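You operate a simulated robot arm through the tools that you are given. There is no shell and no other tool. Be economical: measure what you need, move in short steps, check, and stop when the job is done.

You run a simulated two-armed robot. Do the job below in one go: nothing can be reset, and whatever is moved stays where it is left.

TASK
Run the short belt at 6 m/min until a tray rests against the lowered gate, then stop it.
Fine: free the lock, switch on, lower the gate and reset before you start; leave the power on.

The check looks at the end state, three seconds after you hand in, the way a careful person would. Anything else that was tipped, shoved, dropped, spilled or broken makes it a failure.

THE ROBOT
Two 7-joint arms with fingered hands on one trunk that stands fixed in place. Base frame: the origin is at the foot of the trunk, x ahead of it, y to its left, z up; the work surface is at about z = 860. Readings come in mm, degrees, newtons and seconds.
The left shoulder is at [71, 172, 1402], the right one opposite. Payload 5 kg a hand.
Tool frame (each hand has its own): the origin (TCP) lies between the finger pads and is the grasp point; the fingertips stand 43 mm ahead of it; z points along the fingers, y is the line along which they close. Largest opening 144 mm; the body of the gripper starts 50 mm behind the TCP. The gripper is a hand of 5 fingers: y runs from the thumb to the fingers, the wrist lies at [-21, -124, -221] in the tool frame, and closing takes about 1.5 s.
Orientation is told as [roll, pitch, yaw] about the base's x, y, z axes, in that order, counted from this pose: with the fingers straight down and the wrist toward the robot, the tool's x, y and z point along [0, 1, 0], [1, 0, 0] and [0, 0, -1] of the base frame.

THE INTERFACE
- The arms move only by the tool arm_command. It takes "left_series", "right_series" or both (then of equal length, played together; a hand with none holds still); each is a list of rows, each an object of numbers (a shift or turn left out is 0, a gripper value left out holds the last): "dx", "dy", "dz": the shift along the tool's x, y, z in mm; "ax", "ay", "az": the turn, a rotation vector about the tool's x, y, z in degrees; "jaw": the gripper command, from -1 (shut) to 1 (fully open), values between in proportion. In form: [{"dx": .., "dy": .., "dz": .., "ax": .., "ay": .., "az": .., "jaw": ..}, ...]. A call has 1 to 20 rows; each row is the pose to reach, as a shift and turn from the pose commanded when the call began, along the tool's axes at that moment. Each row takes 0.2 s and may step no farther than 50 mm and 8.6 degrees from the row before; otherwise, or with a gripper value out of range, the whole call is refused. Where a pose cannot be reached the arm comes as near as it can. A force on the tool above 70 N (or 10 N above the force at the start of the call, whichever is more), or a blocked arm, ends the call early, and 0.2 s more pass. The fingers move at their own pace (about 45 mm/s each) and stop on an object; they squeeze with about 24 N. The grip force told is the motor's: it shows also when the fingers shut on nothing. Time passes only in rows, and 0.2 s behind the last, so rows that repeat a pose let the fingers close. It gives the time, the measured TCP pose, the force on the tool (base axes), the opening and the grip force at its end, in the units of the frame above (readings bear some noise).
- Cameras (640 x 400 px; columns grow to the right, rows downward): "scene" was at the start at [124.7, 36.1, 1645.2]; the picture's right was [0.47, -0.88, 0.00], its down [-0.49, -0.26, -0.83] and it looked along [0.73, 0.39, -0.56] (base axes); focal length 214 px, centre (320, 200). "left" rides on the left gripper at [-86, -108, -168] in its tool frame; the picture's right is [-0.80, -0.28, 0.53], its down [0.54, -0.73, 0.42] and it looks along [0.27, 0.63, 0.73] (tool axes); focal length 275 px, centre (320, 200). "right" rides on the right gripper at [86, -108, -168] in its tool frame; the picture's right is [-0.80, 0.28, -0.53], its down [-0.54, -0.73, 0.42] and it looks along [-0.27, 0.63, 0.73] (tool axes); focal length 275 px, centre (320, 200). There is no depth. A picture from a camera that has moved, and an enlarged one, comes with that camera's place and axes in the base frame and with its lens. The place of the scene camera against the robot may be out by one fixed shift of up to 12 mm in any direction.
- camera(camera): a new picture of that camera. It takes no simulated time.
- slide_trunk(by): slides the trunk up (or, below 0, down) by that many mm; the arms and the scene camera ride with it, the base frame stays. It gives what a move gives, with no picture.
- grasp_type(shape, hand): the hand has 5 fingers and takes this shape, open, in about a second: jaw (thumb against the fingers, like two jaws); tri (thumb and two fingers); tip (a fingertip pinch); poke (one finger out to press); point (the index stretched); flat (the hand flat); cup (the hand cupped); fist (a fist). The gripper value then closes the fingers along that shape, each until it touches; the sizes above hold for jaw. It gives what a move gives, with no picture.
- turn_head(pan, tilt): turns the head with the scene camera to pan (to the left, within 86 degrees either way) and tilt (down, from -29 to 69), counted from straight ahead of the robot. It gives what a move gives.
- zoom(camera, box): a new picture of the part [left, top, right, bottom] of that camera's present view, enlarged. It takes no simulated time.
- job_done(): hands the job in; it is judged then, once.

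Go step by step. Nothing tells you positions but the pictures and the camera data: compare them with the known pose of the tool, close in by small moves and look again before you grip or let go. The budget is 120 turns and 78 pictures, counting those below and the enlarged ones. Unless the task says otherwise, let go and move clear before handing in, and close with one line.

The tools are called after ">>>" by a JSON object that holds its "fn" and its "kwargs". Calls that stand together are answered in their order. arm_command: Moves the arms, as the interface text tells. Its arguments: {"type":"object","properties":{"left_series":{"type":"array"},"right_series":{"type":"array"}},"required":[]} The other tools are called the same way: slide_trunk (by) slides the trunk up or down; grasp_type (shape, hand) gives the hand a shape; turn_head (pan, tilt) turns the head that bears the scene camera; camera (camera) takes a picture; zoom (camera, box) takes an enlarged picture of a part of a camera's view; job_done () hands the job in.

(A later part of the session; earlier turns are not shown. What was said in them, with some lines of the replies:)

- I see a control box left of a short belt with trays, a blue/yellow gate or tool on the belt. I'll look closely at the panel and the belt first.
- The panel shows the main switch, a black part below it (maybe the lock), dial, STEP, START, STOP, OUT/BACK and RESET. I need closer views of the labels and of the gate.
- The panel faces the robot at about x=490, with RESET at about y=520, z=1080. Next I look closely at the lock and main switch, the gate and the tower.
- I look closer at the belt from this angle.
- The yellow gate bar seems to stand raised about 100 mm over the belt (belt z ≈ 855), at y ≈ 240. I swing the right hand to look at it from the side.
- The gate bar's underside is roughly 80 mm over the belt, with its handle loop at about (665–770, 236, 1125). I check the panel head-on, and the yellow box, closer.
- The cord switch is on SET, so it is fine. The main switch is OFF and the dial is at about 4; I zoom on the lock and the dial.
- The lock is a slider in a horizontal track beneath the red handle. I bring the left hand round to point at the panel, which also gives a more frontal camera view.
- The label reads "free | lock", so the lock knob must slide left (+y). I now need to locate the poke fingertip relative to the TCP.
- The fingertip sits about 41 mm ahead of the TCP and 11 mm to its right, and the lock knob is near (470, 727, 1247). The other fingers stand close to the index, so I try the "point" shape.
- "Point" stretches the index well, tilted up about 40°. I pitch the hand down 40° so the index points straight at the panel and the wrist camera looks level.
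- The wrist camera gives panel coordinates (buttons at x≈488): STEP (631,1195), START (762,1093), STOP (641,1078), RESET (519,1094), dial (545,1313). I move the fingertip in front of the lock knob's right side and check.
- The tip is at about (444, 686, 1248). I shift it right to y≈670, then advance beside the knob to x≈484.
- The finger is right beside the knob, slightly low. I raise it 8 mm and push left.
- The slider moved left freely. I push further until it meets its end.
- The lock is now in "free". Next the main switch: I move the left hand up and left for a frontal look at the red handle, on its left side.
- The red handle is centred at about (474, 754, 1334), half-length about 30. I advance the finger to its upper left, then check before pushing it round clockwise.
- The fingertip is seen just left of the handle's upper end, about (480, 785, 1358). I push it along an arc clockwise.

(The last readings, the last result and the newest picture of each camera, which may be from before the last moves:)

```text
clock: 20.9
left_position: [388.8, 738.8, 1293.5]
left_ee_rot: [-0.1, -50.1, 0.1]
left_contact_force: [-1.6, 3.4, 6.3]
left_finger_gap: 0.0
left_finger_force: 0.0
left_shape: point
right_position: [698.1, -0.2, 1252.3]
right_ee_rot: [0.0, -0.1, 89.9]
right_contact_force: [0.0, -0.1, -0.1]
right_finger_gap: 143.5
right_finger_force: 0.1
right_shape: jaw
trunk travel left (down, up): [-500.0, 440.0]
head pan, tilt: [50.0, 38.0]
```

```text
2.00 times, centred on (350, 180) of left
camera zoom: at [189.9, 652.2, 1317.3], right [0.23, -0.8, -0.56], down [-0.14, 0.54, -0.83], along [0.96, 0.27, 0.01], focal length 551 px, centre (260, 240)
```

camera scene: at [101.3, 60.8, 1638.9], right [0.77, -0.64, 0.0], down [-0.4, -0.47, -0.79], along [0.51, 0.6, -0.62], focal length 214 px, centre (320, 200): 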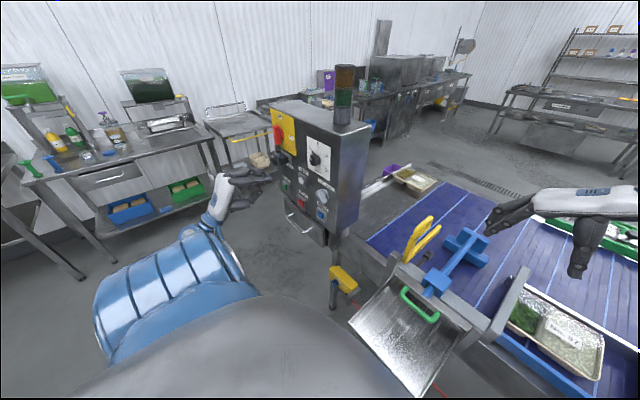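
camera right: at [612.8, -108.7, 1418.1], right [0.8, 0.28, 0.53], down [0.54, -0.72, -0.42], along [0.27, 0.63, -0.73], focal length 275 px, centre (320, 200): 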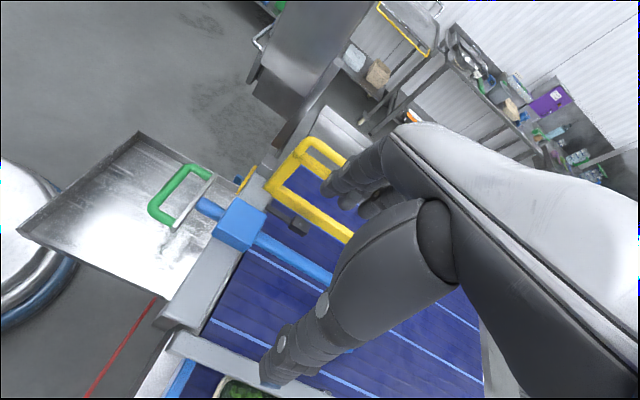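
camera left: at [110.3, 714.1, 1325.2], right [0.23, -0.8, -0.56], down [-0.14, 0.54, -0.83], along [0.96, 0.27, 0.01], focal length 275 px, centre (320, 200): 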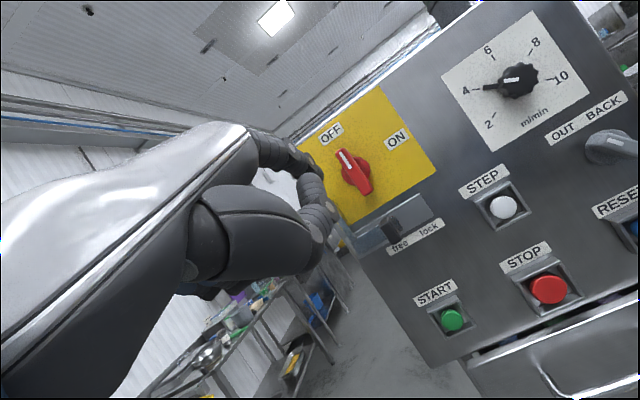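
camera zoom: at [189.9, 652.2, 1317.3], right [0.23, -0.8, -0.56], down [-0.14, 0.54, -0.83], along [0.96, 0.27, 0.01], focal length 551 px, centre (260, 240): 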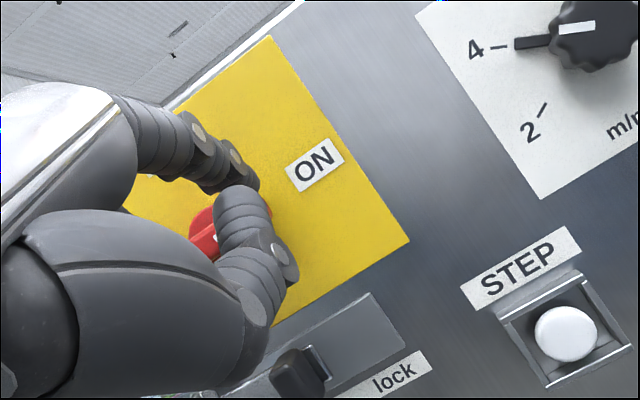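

The handle has turned; I back off upward and look.

>>> {"fn": "arm_command", "kwargs": {"left_series": [{"dy": 8, "dz": -7}, {"dy": -24, "dz": -45}, {"dy": -40, "dz": -60}, {"dx": 40, "dy": -40, "dz": -60}]}}

>>> {"fn": "zoom", "kwargs": {"camera": "scene", "box": [250, 80, 350, 180]}}

>>> {"fn": "zoom", "kwargs": {"camera": "left", "box": [270, 40, 630, 300]}}

```text
clock: 21.9
left_position: [320.7, 781.8, 1300.4]
left_ee_rot: [-0.2, -50.0, 0.0]
left_contact_force: [0.1, 1.0, -0.2]
left_finger_gap: 0.1
left_finger_force: 0.2
left_shape: point
right_position: [700.0, 3.3, 1251.2]
right_ee_rot: [0.1, 0.2, 90.0]
right_contact_force: [0.5, 0.5, -0.5]
right_finger_gap: 143.6
right_finger_force: 0.0
right_shape: jaw
trunk travel left (down, up): [-500.0, 440.0]
head pan, tilt: [50.0, 38.0]
```

```text
4.00 times, centred on (300, 130) of scene
camera zoom: at [103.5, 63.7, 1638.5], right [0.77, -0.64, 0.0], down [-0.4, -0.47, -0.79], along [0.51, 0.6, -0.62], focal length 858 px, centre (400, 480)
```

zoom: 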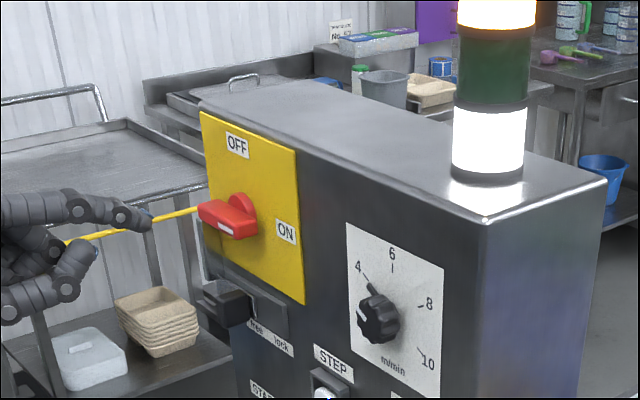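

```text
1.54 times, centred on (450, 170) of left
camera zoom: at [120.8, 694.7, 1324.4], right [0.22, -0.8, -0.56], down [-0.14, 0.54, -0.83], along [0.96, 0.27, 0.01], focal length 424 px, centre (120, 246)
```

zoom: 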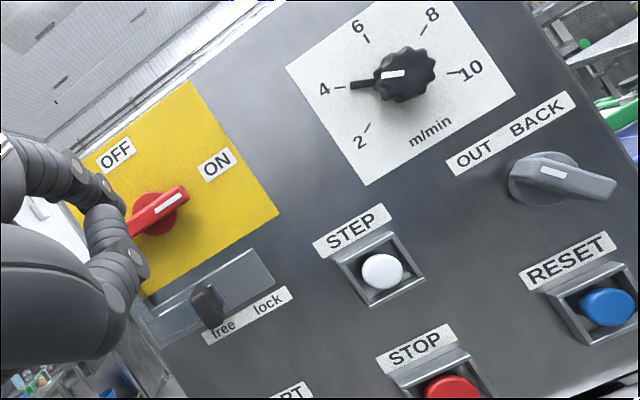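

Power is on (the tower is lit). Now the speed dial: it needs about 60° clockwise from 4 to 6. I bring the left hand in front of it, pointing straight at the panel, with a three-finger grip.

>>> {"fn": "arm_command", "kwargs": {"left_series": [{"dx": -39, "dy": 7, "dz": 5, "ax": -6.7}, {"dx": -79, "dy": 14, "dz": 10, "ax": -13.4}, {"dx": -118, "dy": 21, "dz": 15, "ax": -20}, {"dx": -158, "dy": 28, "dz": 20, "ax": -26.7}, {"dx": -197, "dy": 35, "dz": 25, "ax": -33.4}, {"dx": -237, "dy": 42, "dz": 30, "ax": -40}, {"dx": -237, "dy": 42, "dz": 30, "ax": -40}]}}

>>> {"fn": "grasp_type", "kwargs": {"hand": "left", "shape": "tri"}}

>>> {"fn": "camera", "kwargs": {"camera": "left"}}

>>> {"fn": "zoom", "kwargs": {"camera": "scene", "box": [230, 90, 380, 240]}}

```text
clock: 23.5
left_position: [367.5, 541.9, 1316.5]
left_ee_rot: [-146.2, -89.8, 146.3]
left_contact_force: [-0.4, 0.1, 0.1]
left_finger_gap: 0.0
left_finger_force: 0.0
left_shape: point
right_position: [698.3, 0.3, 1253.0]
right_ee_rot: [0.0, 0.1, 90.0]
right_contact_force: [0.1, 0.3, 0.0]
right_finger_gap: 143.5
right_finger_force: 0.0
right_shape: jaw
trunk travel left (down, up): [-500.0, 440.0]
head pan, tilt: [50.0, 38.0]
```

```text
clock: 24.4
left_position: [367.9, 540.3, 1316.2]
left_ee_rot: [19.8, -90.0, -20.1]
left_contact_force: [-0.3, -0.1, 0.3]
left_finger_gap: 143.8
left_finger_force: 0.0
left_shape: tri
right_position: [699.3, 0.5, 1251.5]
right_ee_rot: [-0.1, 0.0, 90.0]
right_contact_force: [0.3, -0.8, 0.0]
right_finger_gap: 143.5
right_finger_force: 0.1
right_shape: jaw
trunk travel left (down, up): [-500.0, 440.0]
head pan, tilt: [50.0, 38.0]
```

```text
31 pictures are left
camera left: at [199.1, 454.6, 1207.3], right [0.53, -0.8, -0.28], down [0.42, 0.54, -0.73], along [0.73, 0.27, 0.63], focal length 275 px, centre (320, 200)
```

left: 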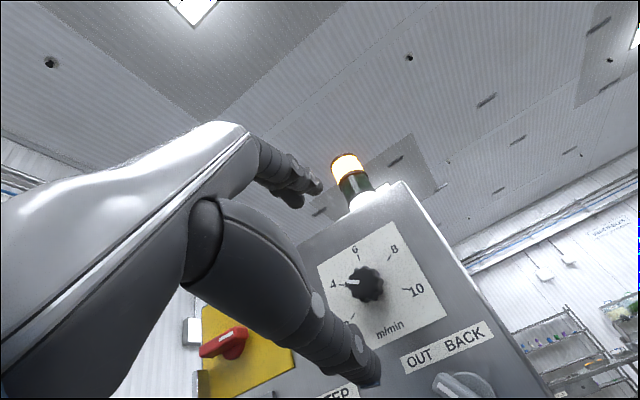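

```text
2.67 times, centred on (305, 165) of scene
camera zoom: at [101.8, 60.3, 1638.9], right [0.77, -0.64, 0.0], down [-0.4, -0.47, -0.79], along [0.51, 0.6, -0.62], focal length 572 px, centre (360, 293)
```

zoom: 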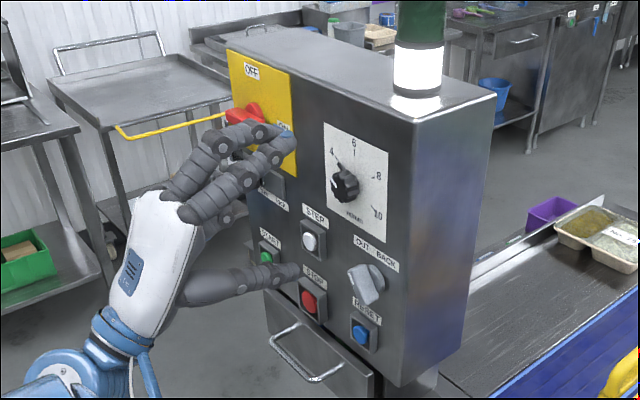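

The knob axis is at about y 543.5, z 1313. I part-close the grip to about 80 mm, align, and advance around the knob.

>>> {"fn": "arm_command", "kwargs": {"left_series": [{"dx": 2.5, "dy": -3, "jaw": 0.1}, {"dx": 2.5, "dy": -3}, {"dx": 2.5, "dy": -3}, {"dx": 2.5, "dy": -3}, {"dx": 2.5, "dy": -3, "dz": 15}, {"dx": 2.5, "dy": -3, "dz": 30}, {"dx": 2.5, "dy": -3, "dz": 45}, {"dx": 2.5, "dy": -3, "dz": 60}, {"dx": 2.5, "dy": -3, "dz": 72}, {"dx": 2.5, "dy": -3, "dz": 80}, {"dx": 2.5, "dy": -3, "dz": 80}]}}

>>> {"fn": "zoom", "kwargs": {"camera": "left", "box": [260, 120, 480, 370]}}

>>> {"fn": "zoom", "kwargs": {"camera": "scene", "box": [270, 110, 360, 200]}}

```text
clock: 26.8
left_position: [448.8, 543.1, 1311.3]
left_ee_rot: [-46.9, -90.1, 46.8]
left_contact_force: [-0.3, 0.2, 0.3]
left_finger_gap: 79.8
left_finger_force: 0.0
left_shape: tri
right_position: [699.1, -0.1, 1252.0]
right_ee_rot: [-0.1, -0.1, 90.0]
right_contact_force: [0.2, 0.8, -0.5]
right_finger_gap: 143.5
right_finger_force: 0.0
right_shape: jaw
trunk travel left (down, up): [-500.0, 440.0]
head pan, tilt: [50.0, 38.0]
```

```text
1.60 times, centred on (370, 245) of left
camera zoom: at [279.3, 457.0, 1202.0], right [0.53, -0.8, -0.28], down [0.42, 0.54, -0.73], along [0.73, 0.27, 0.63], focal length 440 px, centre (240, 128)
```

zoom: 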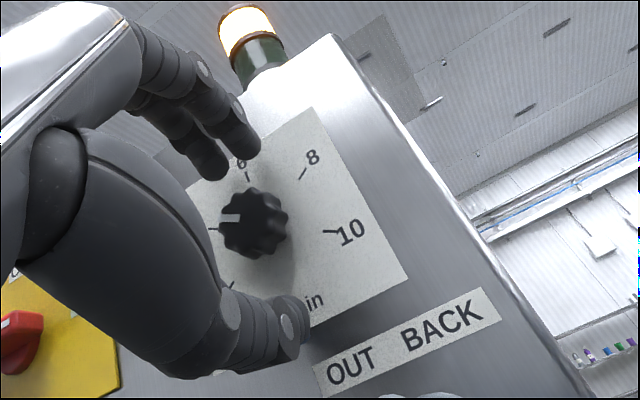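

```text
4.44 times, centred on (315, 155) of scene
camera zoom: at [101.5, 60.6, 1638.9], right [0.77, -0.64, 0.0], down [-0.4, -0.47, -0.79], along [0.51, 0.6, -0.62], focal length 953 px, centre (342, 400)
```

zoom: 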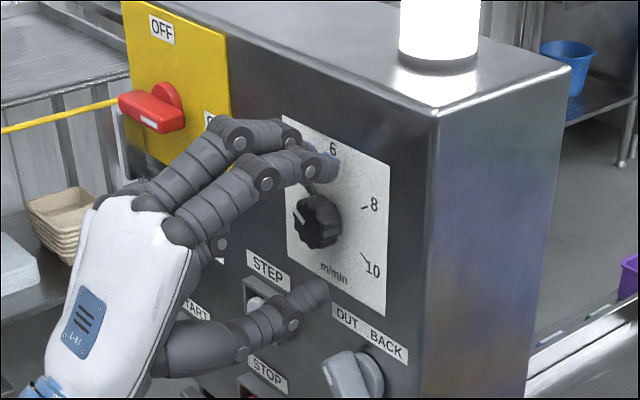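

The hand straddles the knob well. I close the grip.

>>> {"fn": "arm_command", "kwargs": {"left_series": [{"jaw": -1}, {}, {}, {}, {}, {}, {}]}}

>>> {"fn": "zoom", "kwargs": {"camera": "left", "box": [260, 120, 480, 370]}}

```text
clock: 28.4
left_position: [448.3, 542.9, 1312.1]
left_ee_rot: [-7.6, -90.0, 7.5]
left_contact_force: [1.7, 0.9, 0.1]
left_finger_gap: 27.9
left_finger_force: 24.6
left_shape: tri
right_position: [698.0, -0.4, 1251.0]
right_ee_rot: [0.0, 0.0, 90.0]
right_contact_force: [0.1, -0.1, -0.1]
right_finger_gap: 143.5
right_finger_force: 0.0
right_shape: jaw
trunk travel left (down, up): [-500.0, 440.0]
head pan, tilt: [50.0, 38.0]
```

```text
1.60 times, centred on (370, 245) of left
camera zoom: at [279.3, 457.0, 1202.0], right [0.53, -0.8, -0.28], down [0.42, 0.54, -0.73], along [0.73, 0.27, 0.63], focal length 440 px, centre (240, 128)
```

zoom: 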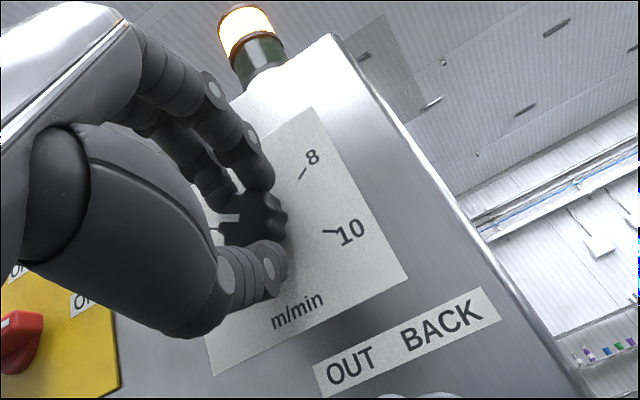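

The knob is gripped (28 mm). The ticks lie 60° apart with 6 straight up, so I turn +60° about the tool axis.

>>> {"fn": "arm_command", "kwargs": {"left_series": [{"az": 7.5}, {"az": 15}, {"az": 22.5}, {"az": 30}, {"az": 37.5}, {"az": 45}, {"az": 52.5}, {"az": 60}, {"az": 60}]}}

>>> {"fn": "zoom", "kwargs": {"camera": "scene", "box": [290, 120, 350, 190]}}

```text
clock: 30.4
left_position: [447.5, 545.1, 1310.9]
left_ee_rot: [90.0, -30.1, -89.9]
left_contact_force: [4.8, 11.8, 4.7]
left_finger_gap: 27.0
left_finger_force: 23.9
left_shape: tri
right_position: [698.7, 1.4, 1250.7]
right_ee_rot: [0.2, 0.0, 90.1]
right_contact_force: [-0.5, 0.7, -1.2]
right_finger_gap: 143.7
right_finger_force: 0.1
right_shape: jaw
trunk travel left (down, up): [-500.0, 440.0]
head pan, tilt: [50.0, 38.0]
```

```text
5.71 times, centred on (320, 155) of scene
camera zoom: at [102.3, 62.6, 1638.8], right [0.77, -0.64, 0.0], down [-0.4, -0.47, -0.79], along [0.51, 0.6, -0.62], focal length 1226 px, centre (320, 457)
```

zoom: 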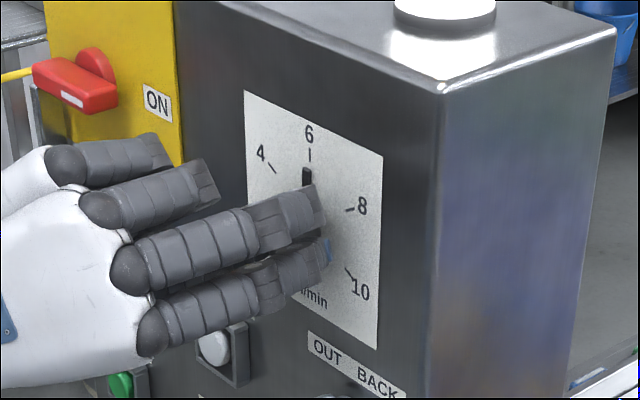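

The pointer is at 6. I open the grip and back straight off.

>>> {"fn": "arm_command", "kwargs": {"left_series": [{"jaw": 0.2}, {}, {}, {}, {}, {"dz": -25}, {"dz": -60}, {"dz": -100}, {"dz": -120}]}}

>>> {"fn": "zoom", "kwargs": {"camera": "scene", "box": [295, 125, 345, 175]}}

```text
clock: 32.4
left_position: [326.1, 542.3, 1314.1]
left_ee_rot: [90.1, -30.0, -90.0]
left_contact_force: [-0.6, 0.2, -0.8]
left_finger_gap: 85.9
left_finger_force: 0.0
left_shape: tri
right_position: [697.9, -0.0, 1251.4]
right_ee_rot: [0.0, 0.0, 89.9]
right_contact_force: [0.2, -0.2, 1.0]
right_finger_gap: 143.7
right_finger_force: 0.1
right_shape: jaw
trunk travel left (down, up): [-500.0, 440.0]
head pan, tilt: [50.0, 38.0]
```

```text
8.00 times, centred on (320, 150) of scene
camera zoom: at [101.1, 60.8, 1638.9], right [0.77, -0.64, 0.0], down [-0.4, -0.47, -0.79], along [0.51, 0.6, -0.62], focal length 1716 px, centre (320, 600)
```

zoom: 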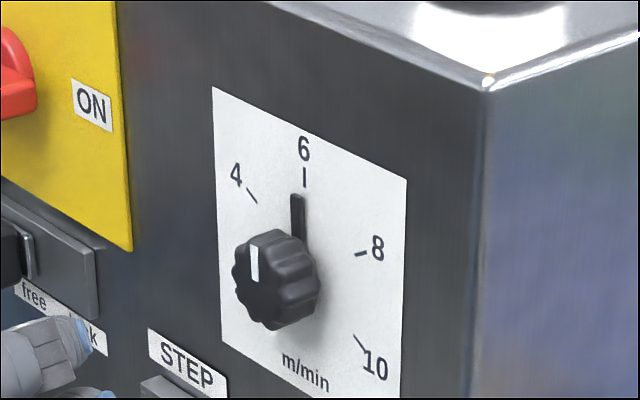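

The pointer looks near 6, perhaps slightly under. I unroll the hand, move aside and look at the dial frontally with the wrist camera.

>>> {"fn": "arm_command", "kwargs": {"left_series": [{"dx": -1, "dy": -15, "dz": -2, "az": -7.5}, {"dx": -2, "dy": -29, "dz": -4, "az": -15}, {"dx": -3, "dy": -44, "dz": -6, "az": -22.5}, {"dx": -3, "dy": -58, "dz": -8, "az": -30}, {"dx": -4, "dy": -73, "dz": -10, "az": -37.5}, {"dx": -5, "dy": -88, "dz": -12, "az": -45}, {"dx": -6, "dy": -102, "dz": -14, "az": -52.5}, {"dx": -6.4, "dy": -117, "dz": -16, "az": -60}, {"dx": -6.4, "dy": -117, "dz": -16, "az": -60}]}}

>>> {"fn": "grasp_type", "kwargs": {"hand": "left", "shape": "point"}}

>>> {"fn": "arm_command", "kwargs": {"left_series": [{"ax": 8}, {"ax": 16}, {"ax": 24}, {"ax": 32}, {"ax": 40}, {"ax": 40}]}}

>>> {"fn": "zoom", "kwargs": {"camera": "left", "box": [300, 50, 460, 200]}}

```text
clock: 34.4
left_position: [313.2, 642.4, 1249.2]
left_ee_rot: [-83.3, -89.9, 83.2]
left_contact_force: [0.3, -0.2, 1.2]
left_finger_gap: 86.2
left_finger_force: 0.0
left_shape: tri
right_position: [698.9, 0.2, 1251.1]
right_ee_rot: [0.0, 0.0, 89.9]
right_contact_force: [-0.1, -0.2, -0.9]
right_finger_gap: 143.6
right_finger_force: 0.1
right_shape: jaw
trunk travel left (down, up): [-500.0, 440.0]
head pan, tilt: [50.0, 38.0]
```

```text
clock: 35.3
left_position: [313.1, 642.5, 1248.4]
left_ee_rot: [-47.3, -90.1, 47.3]
left_contact_force: [-0.4, 0.1, -0.4]
left_finger_gap: 136.3
left_finger_force: 0.1
left_shape: point
right_position: [699.4, 0.5, 1250.8]
right_ee_rot: [0.0, 0.0, 90.0]
right_contact_force: [0.4, 1.3, 0.7]
right_finger_gap: 143.6
right_finger_force: 0.0
right_shape: jaw
trunk travel left (down, up): [-500.0, 440.0]
head pan, tilt: [50.0, 38.0]
```

```text
clock: 36.7
left_position: [313.0, 641.4, 1248.3]
left_ee_rot: [0.0, -49.9, 0.1]
left_contact_force: [-0.3, -0.7, 1.0]
left_finger_gap: 136.2
left_finger_force: 0.0
left_shape: point
right_position: [699.3, 0.4, 1250.8]
right_ee_rot: [0.1, 0.0, 90.0]
right_contact_force: [-0.2, -0.6, -0.4]
right_finger_gap: 143.6
right_finger_force: 0.1
right_shape: jaw
trunk travel left (down, up): [-500.0, 440.0]
head pan, tilt: [50.0, 38.0]
```

```text
2.67 times, centred on (380, 125) of left
camera zoom: at [112.9, 554.9, 1271.6], right [0.22, -0.8, -0.56], down [-0.14, 0.54, -0.83], along [0.96, 0.27, 0.01], focal length 734 px, centre (160, 400)
```

zoom: 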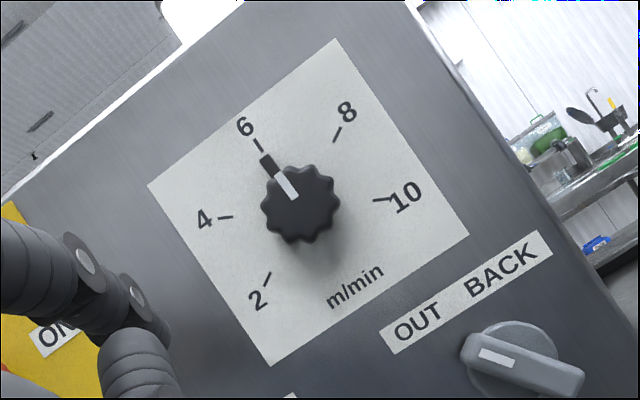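

>>> {"fn": "zoom", "kwargs": {"camera": "left", "box": [345, 90, 400, 145]}}

```text
7.27 times, centred on (372, 118) of left
camera zoom: at [112.9, 554.9, 1271.6], right [0.22, -0.8, -0.56], down [-0.14, 0.54, -0.83], along [0.96, 0.27, 0.01], focal length 2002 px, centre (-62, 800)
```

zoom: 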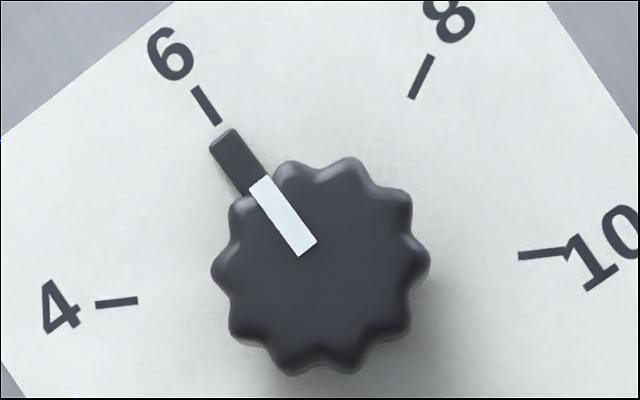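

The dial reads 6. Now the gate: I bring the right hand (fingers down, closing along y) above the yellow handle.

>>> {"fn": "arm_command", "kwargs": {"right_series": [{"dx": -4, "dy": 47}, {"dx": -8, "dy": 94}, {"dx": -12, "dy": 141}, {"dx": -16, "dy": 188}, {"dx": -20, "dy": 236}, {"dx": -20, "dy": 236}]}}

>>> {"fn": "turn_head", "kwargs": {"pan": 22, "tilt": 42}}

>>> {"fn": "zoom", "kwargs": {"camera": "scene", "box": [240, 100, 440, 270]}}

>>> {"fn": "camera", "kwargs": {"camera": "right"}}

```text
clock: 38.1
left_position: [311.2, 639.7, 1248.7]
left_ee_rot: [0.1, -50.0, -0.2]
left_contact_force: [-0.6, -0.7, 0.5]
left_finger_gap: 136.2
left_finger_force: 0.1
left_shape: point
right_position: [721.2, 232.3, 1252.8]
right_ee_rot: [0.0, -0.1, 89.8]
right_contact_force: [0.6, -1.0, -0.5]
right_finger_gap: 144.0
right_finger_force: 0.1
right_shape: jaw
trunk travel left (down, up): [-500.0, 440.0]
head pan, tilt: [50.0, 38.0]
```

```text
clock: 39.0
left_position: [311.1, 641.0, 1247.0]
left_ee_rot: [-0.1, -49.9, 0.0]
left_contact_force: [-1.1, 0.5, 0.6]
left_finger_gap: 136.3
left_finger_force: 0.0
left_shape: point
right_position: [720.3, 235.6, 1252.5]
right_ee_rot: [0.0, -0.1, 90.0]
right_contact_force: [0.8, 0.7, 0.5]
right_finger_gap: 143.9
right_finger_force: 0.0
right_shape: jaw
trunk travel left (down, up): [-500.0, 440.0]
head pan, tilt: [22.0, 42.0]
```

```text
2.35 times, centred on (340, 185) of scene
camera zoom: at [123.6, 26.6, 1632.9], right [0.38, -0.93, 0.0], down [-0.62, -0.25, -0.74], along [0.69, 0.28, -0.67], focal length 505 px, centre (273, 235)
```

zoom: 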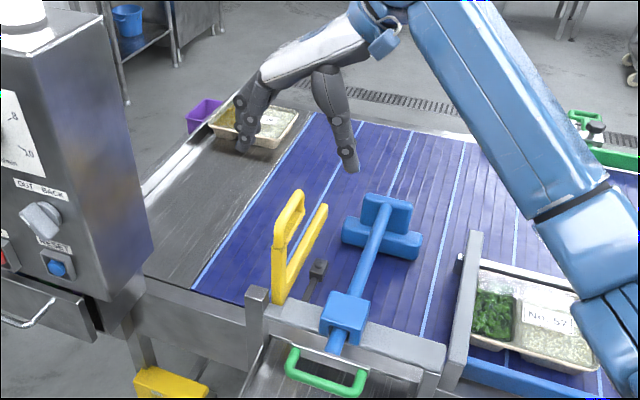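

```text
21 pictures are left
camera right: at [634.2, 126.5, 1419.5], right [0.8, 0.28, 0.53], down [0.54, -0.73, -0.42], along [0.27, 0.63, -0.73], focal length 275 px, centre (320, 200)
```

right: 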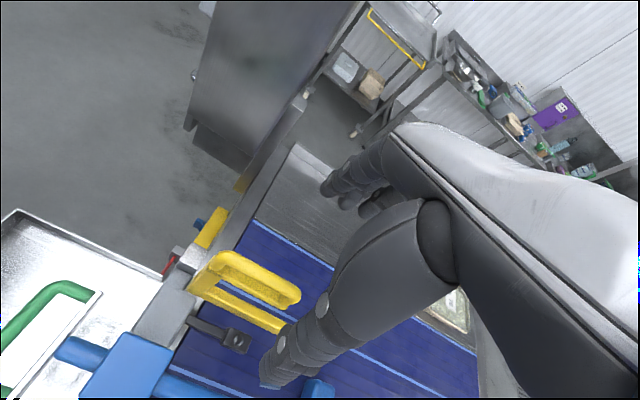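

The handle loop's top bar spans x 663–765 at z ≈1130. I descend to straddle it and close.

>>> {"fn": "arm_command", "kwargs": {"right_series": [{"dx": 4, "dz": 30}, {"dx": 6, "dz": 60}, {"dx": 6, "dz": 90}, {"dx": 6, "dz": 112}, {"dx": 6, "dz": 127}, {"dx": 6, "dz": 127, "jaw": -1}, {"dx": 6, "dz": 127}, {"dx": 6, "dz": 127}, {"dx": 6, "dz": 127}, {"dx": 6, "dz": 127}, {"dx": 6, "dz": 127}, {"dx": 6, "dz": 127}, {"dx": 6, "dz": 127}]}}

>>> {"fn": "zoom", "kwargs": {"camera": "scene", "box": [240, 100, 440, 270]}}

```text
clock: 41.8
left_position: [311.7, 641.4, 1247.3]
left_ee_rot: [0.0, -49.9, -0.1]
left_contact_force: [-0.1, 0.0, -0.2]
left_finger_gap: 136.5
left_finger_force: 0.1
left_shape: point
right_position: [713.2, 234.3, 1124.4]
right_ee_rot: [0.0, 0.0, 90.0]
right_contact_force: [0.0, 0.3, 5.3]
right_finger_gap: 13.0
right_finger_force: 15.9
right_shape: jaw
trunk travel left (down, up): [-500.0, 440.0]
head pan, tilt: [22.0, 42.0]
```

```text
2.35 times, centred on (340, 185) of scene
camera zoom: at [123.4, 26.0, 1633.0], right [0.37, -0.93, 0.0], down [-0.62, -0.25, -0.74], along [0.69, 0.28, -0.67], focal length 505 px, centre (273, 235)
```

zoom: 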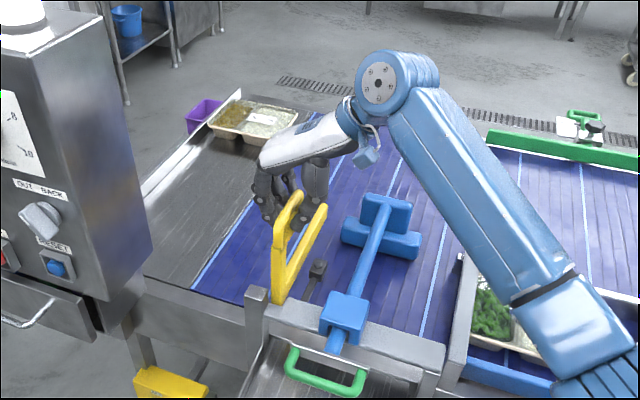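

The grip holds something 13 mm thick (the handle). I push down gradually.

>>> {"fn": "arm_command", "kwargs": {"right_series": [{"dz": 8}, {"dz": 16}, {"dz": 24}, {"dz": 32}]}}

>>> {"fn": "zoom", "kwargs": {"camera": "scene", "box": [270, 130, 400, 240]}}

```text
clock: 42.8
left_position: [312.5, 641.1, 1248.2]
left_ee_rot: [0.0, -49.9, -0.1]
left_contact_force: [0.4, -0.5, -0.3]
left_finger_gap: 136.2
left_finger_force: 0.1
left_shape: point
right_position: [712.6, 235.2, 1090.9]
right_ee_rot: [0.2, 0.1, 89.9]
right_contact_force: [1.2, -3.2, -2.4]
right_finger_gap: 11.0
right_finger_force: 23.9
right_shape: jaw
trunk travel left (down, up): [-500.0, 440.0]
head pan, tilt: [22.0, 42.0]
```

```text
3.64 times, centred on (335, 185) of scene
camera zoom: at [124.4, 25.7, 1632.8], right [0.37, -0.93, 0.0], down [-0.62, -0.25, -0.74], along [0.69, 0.28, -0.67], focal length 780 px, centre (266, 254)
```

zoom: 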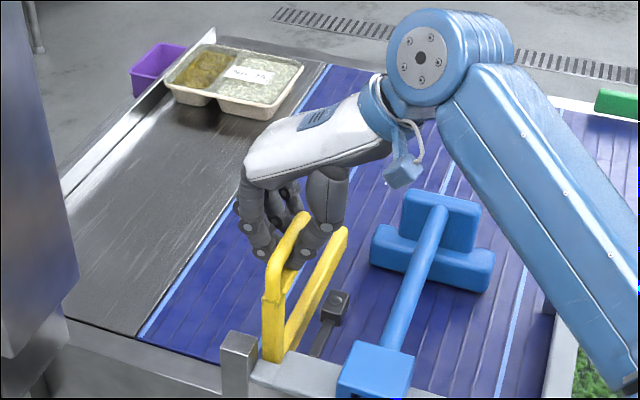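

The gate is sliding down with the hand. I continue until it meets its stop.

>>> {"fn": "arm_command", "kwargs": {"right_series": [{"dz": 8}, {"dz": 16}, {"dz": 24}, {"dz": 32}, {"dz": 40}, {"dz": 48}]}}

```text
clock: 44.1
left_position: [308.3, 639.9, 1248.3]
left_ee_rot: [0.2, -50.0, -0.2]
left_contact_force: [1.7, -0.3, -0.1]
left_finger_gap: 136.5
left_finger_force: 0.1
left_shape: point
right_position: [714.6, 236.4, 1066.8]
right_ee_rot: [-1.0, -0.9, 90.0]
right_contact_force: [-8.5, -27.7, 41.2]
right_finger_gap: 10.5
right_finger_force: 24.5
right_shape: jaw
trunk travel left (down, up): [-500.0, 440.0]
head pan, tilt: [22.0, 42.0]
stopped in row 6 (right hand): the force on the tool passed its limit (the readings are from after the stop); the commanded pose is now the measured one
```

Force rose at 57 mm travel, which is likely the lower stop. I check.

>>> {"fn": "zoom", "kwargs": {"camera": "scene", "box": [270, 130, 400, 240]}}

```text
3.64 times, centred on (335, 185) of scene
camera zoom: at [120.2, 22.2, 1633.4], right [0.37, -0.93, 0.0], down [-0.62, -0.25, -0.74], along [0.69, 0.28, -0.67], focal length 780 px, centre (266, 254)
```

zoom: 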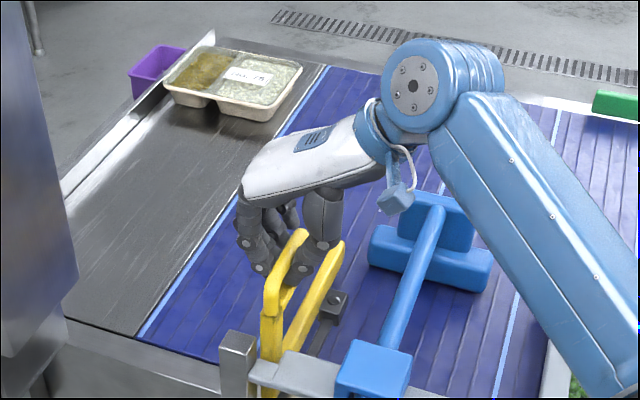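

The gate is down near the belt. I open the right hand, lift away and move it clear.

>>> {"fn": "arm_command", "kwargs": {"right_series": [{"jaw": 1}, {}, {}, {}, {}, {}, {}, {"dz": -30}, {"dz": -75}, {"dz": -120}, {"dz": -165}, {"dz": -205}, {"dy": -45, "dz": -220}, {"dy": -90, "dz": -220}, {"dy": -135, "dz": -220}, {"dy": -180, "dz": -220}, {"dy": -225, "dz": -220}, {"dy": -265, "dz": -220}]}}

>>> {"fn": "zoom", "kwargs": {"camera": "scene", "box": [240, 120, 480, 290]}}

```text
clock: 47.9
left_position: [310.9, 640.4, 1248.5]
left_ee_rot: [0.2, -50.0, 0.0]
left_contact_force: [0.2, -0.3, -0.7]
left_finger_gap: 136.2
left_finger_force: 0.0
left_shape: point
right_position: [713.2, -29.9, 1275.0]
right_ee_rot: [-0.6, -0.8, 90.2]
right_contact_force: [-1.0, 0.3, 0.5]
right_finger_gap: 143.9
right_finger_force: 0.0
right_shape: jaw
trunk travel left (down, up): [-500.0, 440.0]
head pan, tilt: [22.0, 42.0]
```

```text
2.35 times, centred on (360, 205) of scene
camera zoom: at [123.1, 23.6, 1633.1], right [0.37, -0.93, 0.0], down [-0.62, -0.25, -0.74], along [0.69, 0.28, -0.67], focal length 505 px, centre (226, 188)
```

zoom: 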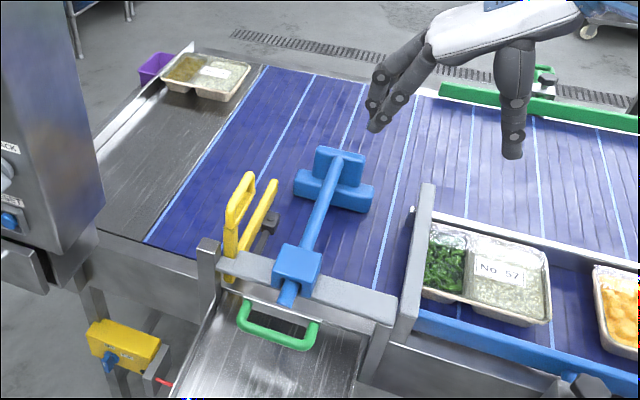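

The gate is lowered and stays. Now RESET: I bring the left index in front of the blue button at (488, 519, 1094).

>>> {"fn": "arm_command", "kwargs": {"left_series": [{"dx": -18, "dy": -26, "dz": 24}, {"dx": -36, "dy": -52, "dz": 48}, {"dx": -54, "dy": -78, "dz": 72}, {"dx": -72, "dy": -104, "dz": 96}, {"dx": -90, "dy": -117, "dz": 130}, {"dx": -104, "dy": -118, "dz": 158}, {"dx": -104, "dy": -112, "dz": 176}, {"dx": -104, "dy": -112, "dz": 176}]}}

>>> {"fn": "zoom", "kwargs": {"camera": "left", "box": [220, 80, 480, 280]}}

```text
clock: 49.7
left_position: [374.2, 539.3, 1048.3]
left_ee_rot: [0.0, -50.0, 0.0]
left_contact_force: [0.4, 0.5, -0.1]
left_finger_gap: 136.1
left_finger_force: 0.0
left_shape: point
right_position: [716.1, -29.0, 1274.8]
right_ee_rot: [-0.4, -0.6, 90.1]
right_contact_force: [-0.3, 0.1, 0.2]
right_finger_gap: 143.7
right_finger_force: 0.0
right_shape: jaw
trunk travel left (down, up): [-500.0, 440.0]
head pan, tilt: [22.0, 42.0]
```

```text
2.00 times, centred on (350, 180) of left
camera zoom: at [174.9, 452.6, 1071.5], right [0.23, -0.8, -0.56], down [-0.14, 0.54, -0.83], along [0.96, 0.27, 0.01], focal length 551 px, centre (260, 240)
```

zoom: 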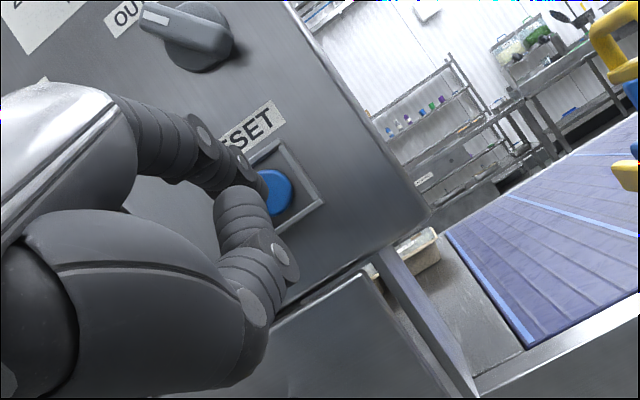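

The tip is nearly on the button, so I shift 5 mm right and 6 mm down, then press forward.

>>> {"fn": "arm_command", "kwargs": {"left_series": [{"dx": -5, "dy": -4.6, "dz": 3.9}, {"dx": -5, "dy": 1.8, "dz": 11.6}, {"dx": -5, "dy": 5, "dz": 15.4}, {"dx": -5, "dy": 8.3, "dz": 19.2}, {"dx": -5, "dy": 10.8, "dz": 22.3}]}}

>>> {"fn": "zoom", "kwargs": {"camera": "left", "box": [220, 80, 480, 280]}}

```text
clock: 50.9
left_position: [398.4, 532.9, 1040.7]
left_ee_rot: [-0.1, -50.1, 0.0]
left_contact_force: [-1.7, 0.1, 0.7]
left_finger_gap: 136.4
left_finger_force: 0.0
left_shape: point
right_position: [714.4, -28.0, 1275.5]
right_ee_rot: [-0.5, -0.5, 90.0]
right_contact_force: [-0.7, 0.9, 0.3]
right_finger_gap: 143.8
right_finger_force: 0.0
right_shape: jaw
trunk travel left (down, up): [-500.0, 440.0]
head pan, tilt: [22.0, 42.0]
```

```text
2.00 times, centred on (350, 180) of left
camera zoom: at [198.6, 446.8, 1065.4], right [0.23, -0.8, -0.56], down [-0.14, 0.54, -0.83], along [0.96, 0.27, 0.01], focal length 551 px, centre (260, 240)
```

zoom: 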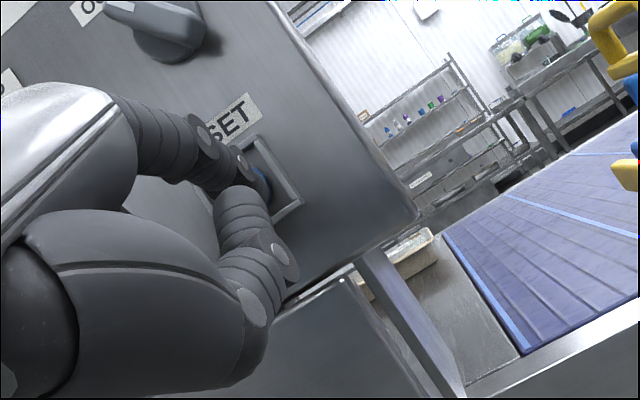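

The tip is on the button with contact just starting. I press further.

>>> {"fn": "arm_command", "kwargs": {"left_series": [{"dy": 2, "dz": 2.3}, {"dy": 4, "dz": 4.6}, {"dy": 5.8, "dz": 6.9}]}}

```text
clock: 51.7
left_position: [403.2, 532.8, 1044.1]
left_ee_rot: [0.0, -50.2, 0.0]
left_contact_force: [-27.6, -0.6, 6.2]
left_finger_gap: 136.3
left_finger_force: 0.0
left_shape: point
right_position: [711.4, -28.3, 1277.1]
right_ee_rot: [-0.7, -0.6, 90.2]
right_contact_force: [-0.5, -1.0, -0.3]
right_finger_gap: 144.0
right_finger_force: 0.1
right_shape: jaw
trunk travel left (down, up): [-500.0, 440.0]
head pan, tilt: [22.0, 42.0]
```

Pressed firmly (28 N). I back off 40 mm and check the tower for a change.

>>> {"fn": "arm_command", "kwargs": {"left_series": [{"dy": -12, "dz": -14}, {"dy": -28, "dz": -33}]}}

>>> {"fn": "turn_head", "kwargs": {"pan": 30, "tilt": 36}}

>>> {"fn": "camera", "kwargs": {"camera": "scene"}}

```text
clock: 52.3
left_position: [360.6, 534.9, 1043.4]
left_ee_rot: [0.0, -50.1, 0.2]
left_contact_force: [-0.3, 0.3, 0.3]
left_finger_gap: 136.3
left_finger_force: 0.1
left_shape: point
right_position: [711.8, -27.7, 1277.9]
right_ee_rot: [-0.6, -0.6, 90.1]
right_contact_force: [-1.2, 0.4, 0.3]
right_finger_gap: 143.8
right_finger_force: 0.0
right_shape: jaw
trunk travel left (down, up): [-500.0, 440.0]
head pan, tilt: [22.0, 42.0]
```

```text
clock: 53.0
left_position: [363.5, 534.9, 1042.9]
left_ee_rot: [0.0, -50.0, 0.0]
left_contact_force: [0.3, 0.1, -0.6]
left_finger_gap: 136.1
left_finger_force: 0.2
left_shape: point
right_position: [715.6, -28.9, 1276.2]
right_ee_rot: [-0.5, -0.6, 90.1]
right_contact_force: [0.3, -0.1, -0.3]
right_finger_gap: 143.9
right_finger_force: 0.1
right_shape: jaw
trunk travel left (down, up): [-500.0, 440.0]
head pan, tilt: [30.0, 36.0]
```

```text
14 pictures are left
camera scene: at [121.4, 38.4, 1641.9], right [0.5, -0.87, 0.0], down [-0.51, -0.29, -0.81], along [0.7, 0.4, -0.59], focal length 214 px, centre (320, 200)
```

scene: 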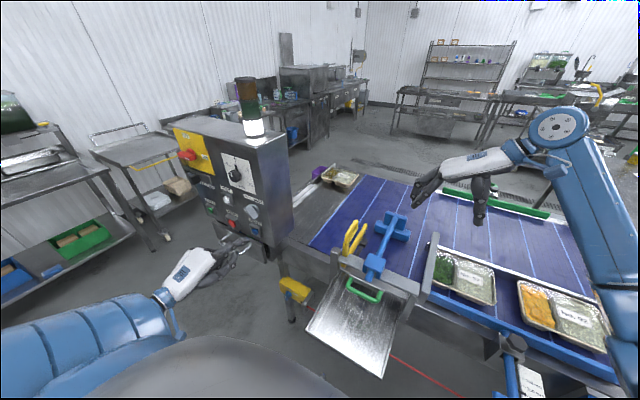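

Amber went out, so the reset worked. I move the index in front of START at (488, 762, 1093).

>>> {"fn": "arm_command", "kwargs": {"left_series": [{"dx": 42}, {"dx": 84}, {"dx": 126}, {"dx": 168}, {"dx": 210}, {"dx": 244}, {"dx": 244, "dy": 11.6, "dz": 13.8}, {"dx": 244, "dy": 11.6, "dz": 13.8}]}}

>>> {"fn": "zoom", "kwargs": {"camera": "left", "box": [220, 80, 480, 280]}}

```text
clock: 54.8
left_position: [381.0, 777.0, 1046.0]
left_ee_rot: [0.0, -50.0, 0.0]
left_contact_force: [-0.2, -0.1, -0.2]
left_finger_gap: 136.1
left_finger_force: 0.0
left_shape: point
right_position: [715.1, -29.0, 1275.2]
right_ee_rot: [-0.5, -0.6, 90.2]
right_contact_force: [0.2, 0.0, 1.3]
right_finger_gap: 143.7
right_finger_force: 0.1
right_shape: jaw
trunk travel left (down, up): [-500.0, 440.0]
head pan, tilt: [30.0, 36.0]
```

```text
2.00 times, centred on (350, 180) of left
camera zoom: at [181.0, 690.8, 1068.4], right [0.23, -0.8, -0.56], down [-0.14, 0.54, -0.83], along [0.96, 0.27, 0.01], focal length 551 px, centre (260, 240)
```

zoom: 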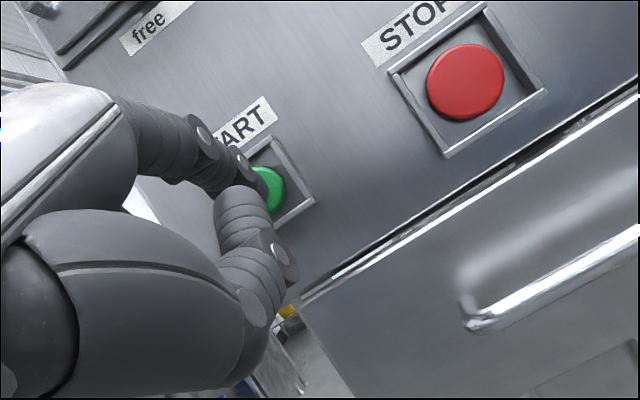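

Aligned within a few mm; STOP is at (639, 1079). I press START, retreat and go straight to a hover before STOP in one call, then check the tray.

>>> {"fn": "arm_command", "kwargs": {"left_series": [{"dx": -3.6, "dy": 2.3, "dz": 8.5}, {"dx": -3.6, "dy": 6.8, "dz": 13.9}, {"dx": -3.6, "dy": 9.4, "dz": 17}, {"dx": -3.6, "dy": 11.3, "dz": 19.3}, {"dx": -3.6, "dy": 12.6, "dz": 20.8}, {"dx": -3.6, "dy": 2.3, "dz": 8.5}, {"dx": -3.6, "dy": -9.2, "dz": -5.3}, {"dx": -43, "dy": -15, "dz": 0}, {"dx": -83, "dy": -18, "dz": 2}, {"dx": -120.6, "dy": -20.2, "dz": 3.9}, {"dx": -120.6, "dy": -13.8, "dz": 11.6}]}}

>>> {"fn": "camera", "kwargs": {"camera": "scene"}}

```text
clock: 57.2
left_position: [382.8, 656.6, 1023.4]
left_ee_rot: [-0.1, -50.1, 0.1]
left_contact_force: [0.2, 0.1, -0.7]
left_finger_gap: 136.4
left_finger_force: 0.1
left_shape: point
right_position: [715.3, -26.1, 1274.1]
right_ee_rot: [-0.5, -0.5, 90.0]
right_contact_force: [0.6, 0.5, -0.5]
right_finger_gap: 144.0
right_finger_force: 0.1
right_shape: jaw
trunk travel left (down, up): [-500.0, 440.0]
head pan, tilt: [30.0, 36.0]
```

```text
12 pictures are left
camera scene: at [122.9, 39.3, 1641.8], right [0.5, -0.87, 0.0], down [-0.51, -0.29, -0.81], along [0.7, 0.4, -0.59], focal length 214 px, centre (320, 200)
```

scene: 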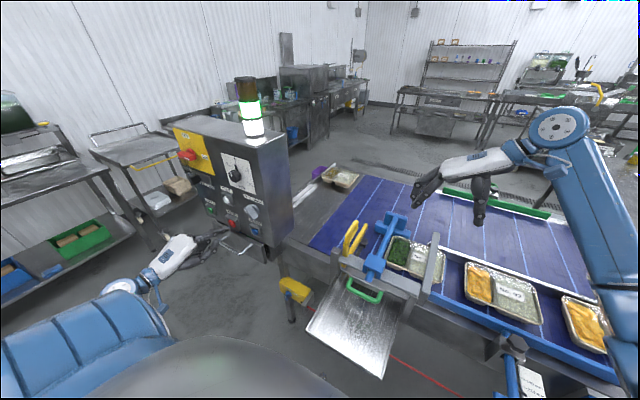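

The belt runs (green light); the tray has moved about 190 mm and its front edge is near y≈85, with about 140 mm to go. I wait 1 s at the STOP hover and look again.

>>> {"fn": "arm_command", "kwargs": {"left_series": [{"dy": 3.5, "dz": -3}, {"dy": 3.5, "dz": -3}, {"dy": 6.7, "dz": 0.8}, {"dy": 6.7, "dz": 0.8}]}}

>>> {"fn": "zoom", "kwargs": {"camera": "scene", "box": [310, 160, 510, 310]}}

>>> {"fn": "zoom", "kwargs": {"camera": "left", "box": [220, 80, 480, 280]}}

```text
clock: 58.2
left_position: [385.8, 655.2, 1028.4]
left_ee_rot: [0.0, -50.0, 0.0]
left_contact_force: [0.0, -1.0, -0.3]
left_finger_gap: 136.3
left_finger_force: 0.1
left_shape: point
right_position: [714.8, -28.2, 1274.6]
right_ee_rot: [-0.6, -0.5, 90.1]
right_contact_force: [-0.4, 0.0, 0.0]
right_finger_gap: 143.8
right_finger_force: 0.0
right_shape: jaw
trunk travel left (down, up): [-500.0, 440.0]
head pan, tilt: [30.0, 36.0]
```

```text
2.67 times, centred on (410, 235) of scene
camera zoom: at [121.7, 38.2, 1641.9], right [0.5, -0.87, 0.0], down [-0.51, -0.29, -0.81], along [0.7, 0.4, -0.59], focal length 572 px, centre (80, 107)
```

zoom: 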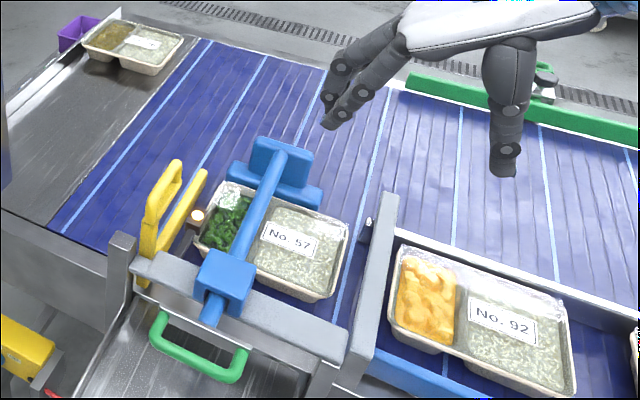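

```text
2.00 times, centred on (350, 180) of left
camera zoom: at [186.9, 569.1, 1052.4], right [0.23, -0.8, -0.56], down [-0.14, 0.54, -0.83], along [0.96, 0.27, 0.01], focal length 551 px, centre (260, 240)
```

zoom: 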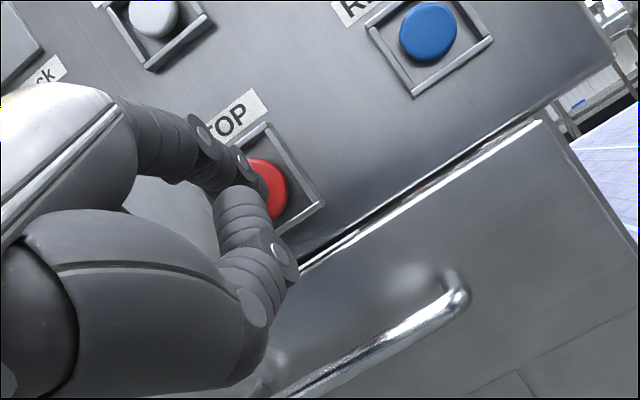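

The tray front is about 35 mm from the gate and the next tray is about 85 mm behind it. I press STOP so that it triggers roughly 0.7 s from now.

>>> {"fn": "arm_command", "kwargs": {"left_series": [{}, {"dy": 4, "dz": 4.7}, {"dy": 9, "dz": 10.7}, {"dy": 12, "dz": 14.4}, {"dy": 12.8, "dz": 15.3}]}}

>>> {"fn": "camera", "kwargs": {"camera": "scene"}}

```text
clock: 59.4
left_position: [401.8, 656.9, 1030.6]
left_ee_rot: [0.0, -50.2, 0.1]
left_contact_force: [-23.9, -0.2, 5.4]
left_finger_gap: 136.3
left_finger_force: 0.1
left_shape: point
right_position: [711.1, -27.1, 1276.8]
right_ee_rot: [-0.6, -0.5, 90.2]
right_contact_force: [0.6, -0.3, -0.1]
right_finger_gap: 144.0
right_finger_force: 0.0
right_shape: jaw
trunk travel left (down, up): [-500.0, 440.0]
head pan, tilt: [30.0, 36.0]
```

```text
9 pictures are left
camera scene: at [117.3, 37.8, 1642.4], right [0.5, -0.87, 0.0], down [-0.51, -0.29, -0.81], along [0.7, 0.41, -0.59], focal length 214 px, centre (320, 200)
```

scene: 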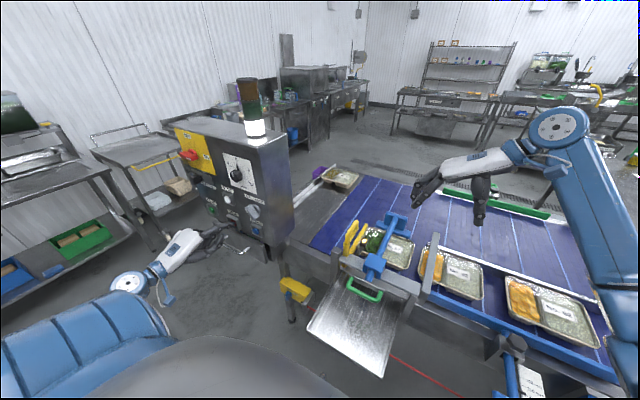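

The green light is out, so the belt has stopped. I release STOP, back the hand away and inspect the tray against the gate.

>>> {"fn": "arm_command", "kwargs": {"left_series": [{"dy": -12, "dz": -14}, {"dy": -35, "dz": -42}, {"dy": -58, "dz": -69}]}}

>>> {"fn": "zoom", "kwargs": {"camera": "scene", "box": [310, 180, 470, 300]}}

>>> {"fn": "zoom", "kwargs": {"camera": "right", "box": [180, 100, 480, 330]}}

```text
clock: 60.2
left_position: [316.4, 655.5, 1032.5]
left_ee_rot: [0.0, -50.0, 0.0]
left_contact_force: [0.2, 0.4, 0.1]
left_finger_gap: 136.3
left_finger_force: 0.0
left_shape: point
right_position: [714.2, -27.4, 1276.2]
right_ee_rot: [-0.4, -0.7, 90.1]
right_contact_force: [0.2, 1.2, 0.0]
right_finger_gap: 144.2
right_finger_force: 0.0
right_shape: jaw
trunk travel left (down, up): [-500.0, 440.0]
head pan, tilt: [30.0, 36.0]
```

```text
3.33 times, centred on (390, 240) of scene
camera zoom: at [120.7, 38.2, 1642.0], right [0.5, -0.87, 0.0], down [-0.51, -0.29, -0.81], along [0.7, 0.4, -0.59], focal length 715 px, centre (87, 67)
```

zoom: 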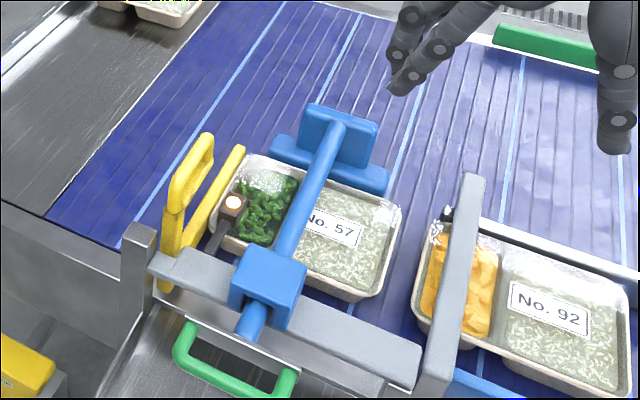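

```text
1.74 times, centred on (330, 215) of right
camera zoom: at [626.2, -138.1, 1440.8], right [0.79, 0.28, 0.54], down [0.55, -0.72, -0.43], along [0.27, 0.63, -0.72], focal length 479 px, centre (303, 174)
```

zoom: 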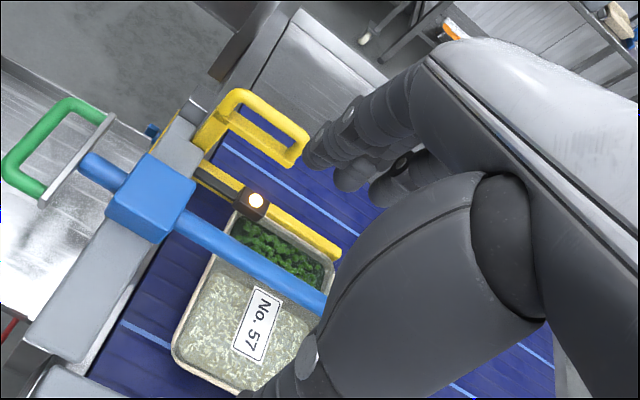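

The tray appears to be up against the gate with the next tray still behind a gap; I zoom to confirm contact.

>>> {"fn": "zoom", "kwargs": {"camera": "scene", "box": [345, 205, 395, 255]}}

>>> {"fn": "zoom", "kwargs": {"camera": "right", "box": [270, 160, 350, 240]}}

```text
8.00 times, centred on (370, 230) of scene
camera zoom: at [120.7, 38.2, 1642.0], right [0.5, -0.87, 0.0], down [-0.51, -0.29, -0.81], along [0.7, 0.4, -0.59], focal length 1716 px, centre (-80, -40)
```

zoom: 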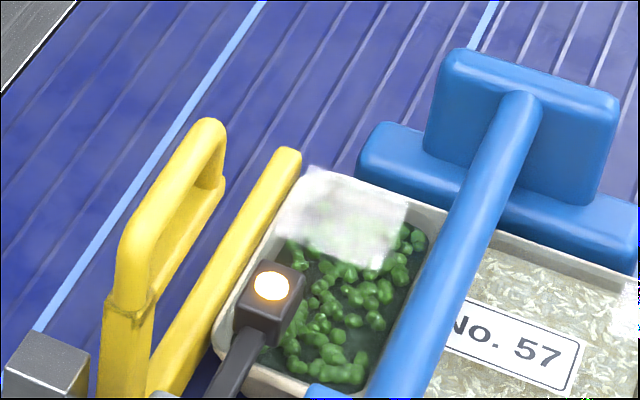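

```text
5.00 times, centred on (310, 200) of right
camera zoom: at [626.2, -138.1, 1440.8], right [0.79, 0.28, 0.54], down [0.55, -0.72, -0.43], along [0.27, 0.63, -0.72], focal length 1376 px, centre (370, 200)
```

zoom: 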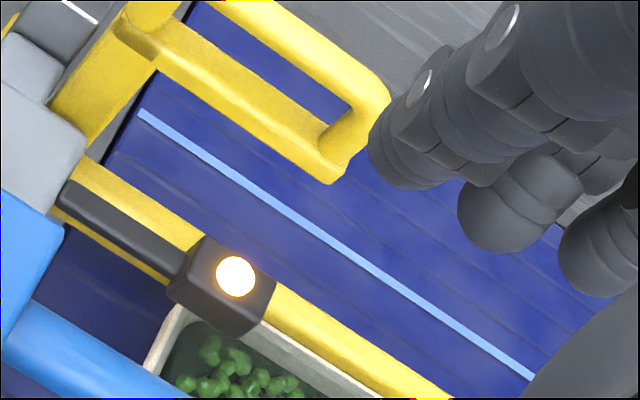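

Tray No. 57's rim is flush against the lowered gate and the sensor is lit. The belt is stopped, the power is on, and the gap to the next tray shrank as 57 was held, which confirms contact. Both hands are clear, so I hand in.

>>> {"fn": "job_done", "kwargs": {}}

```text
The job is handed in.
```

The short belt ran at 6 m/min until tray No. 57 came to rest against the lowered gate, then I stopped it; the power is still on.
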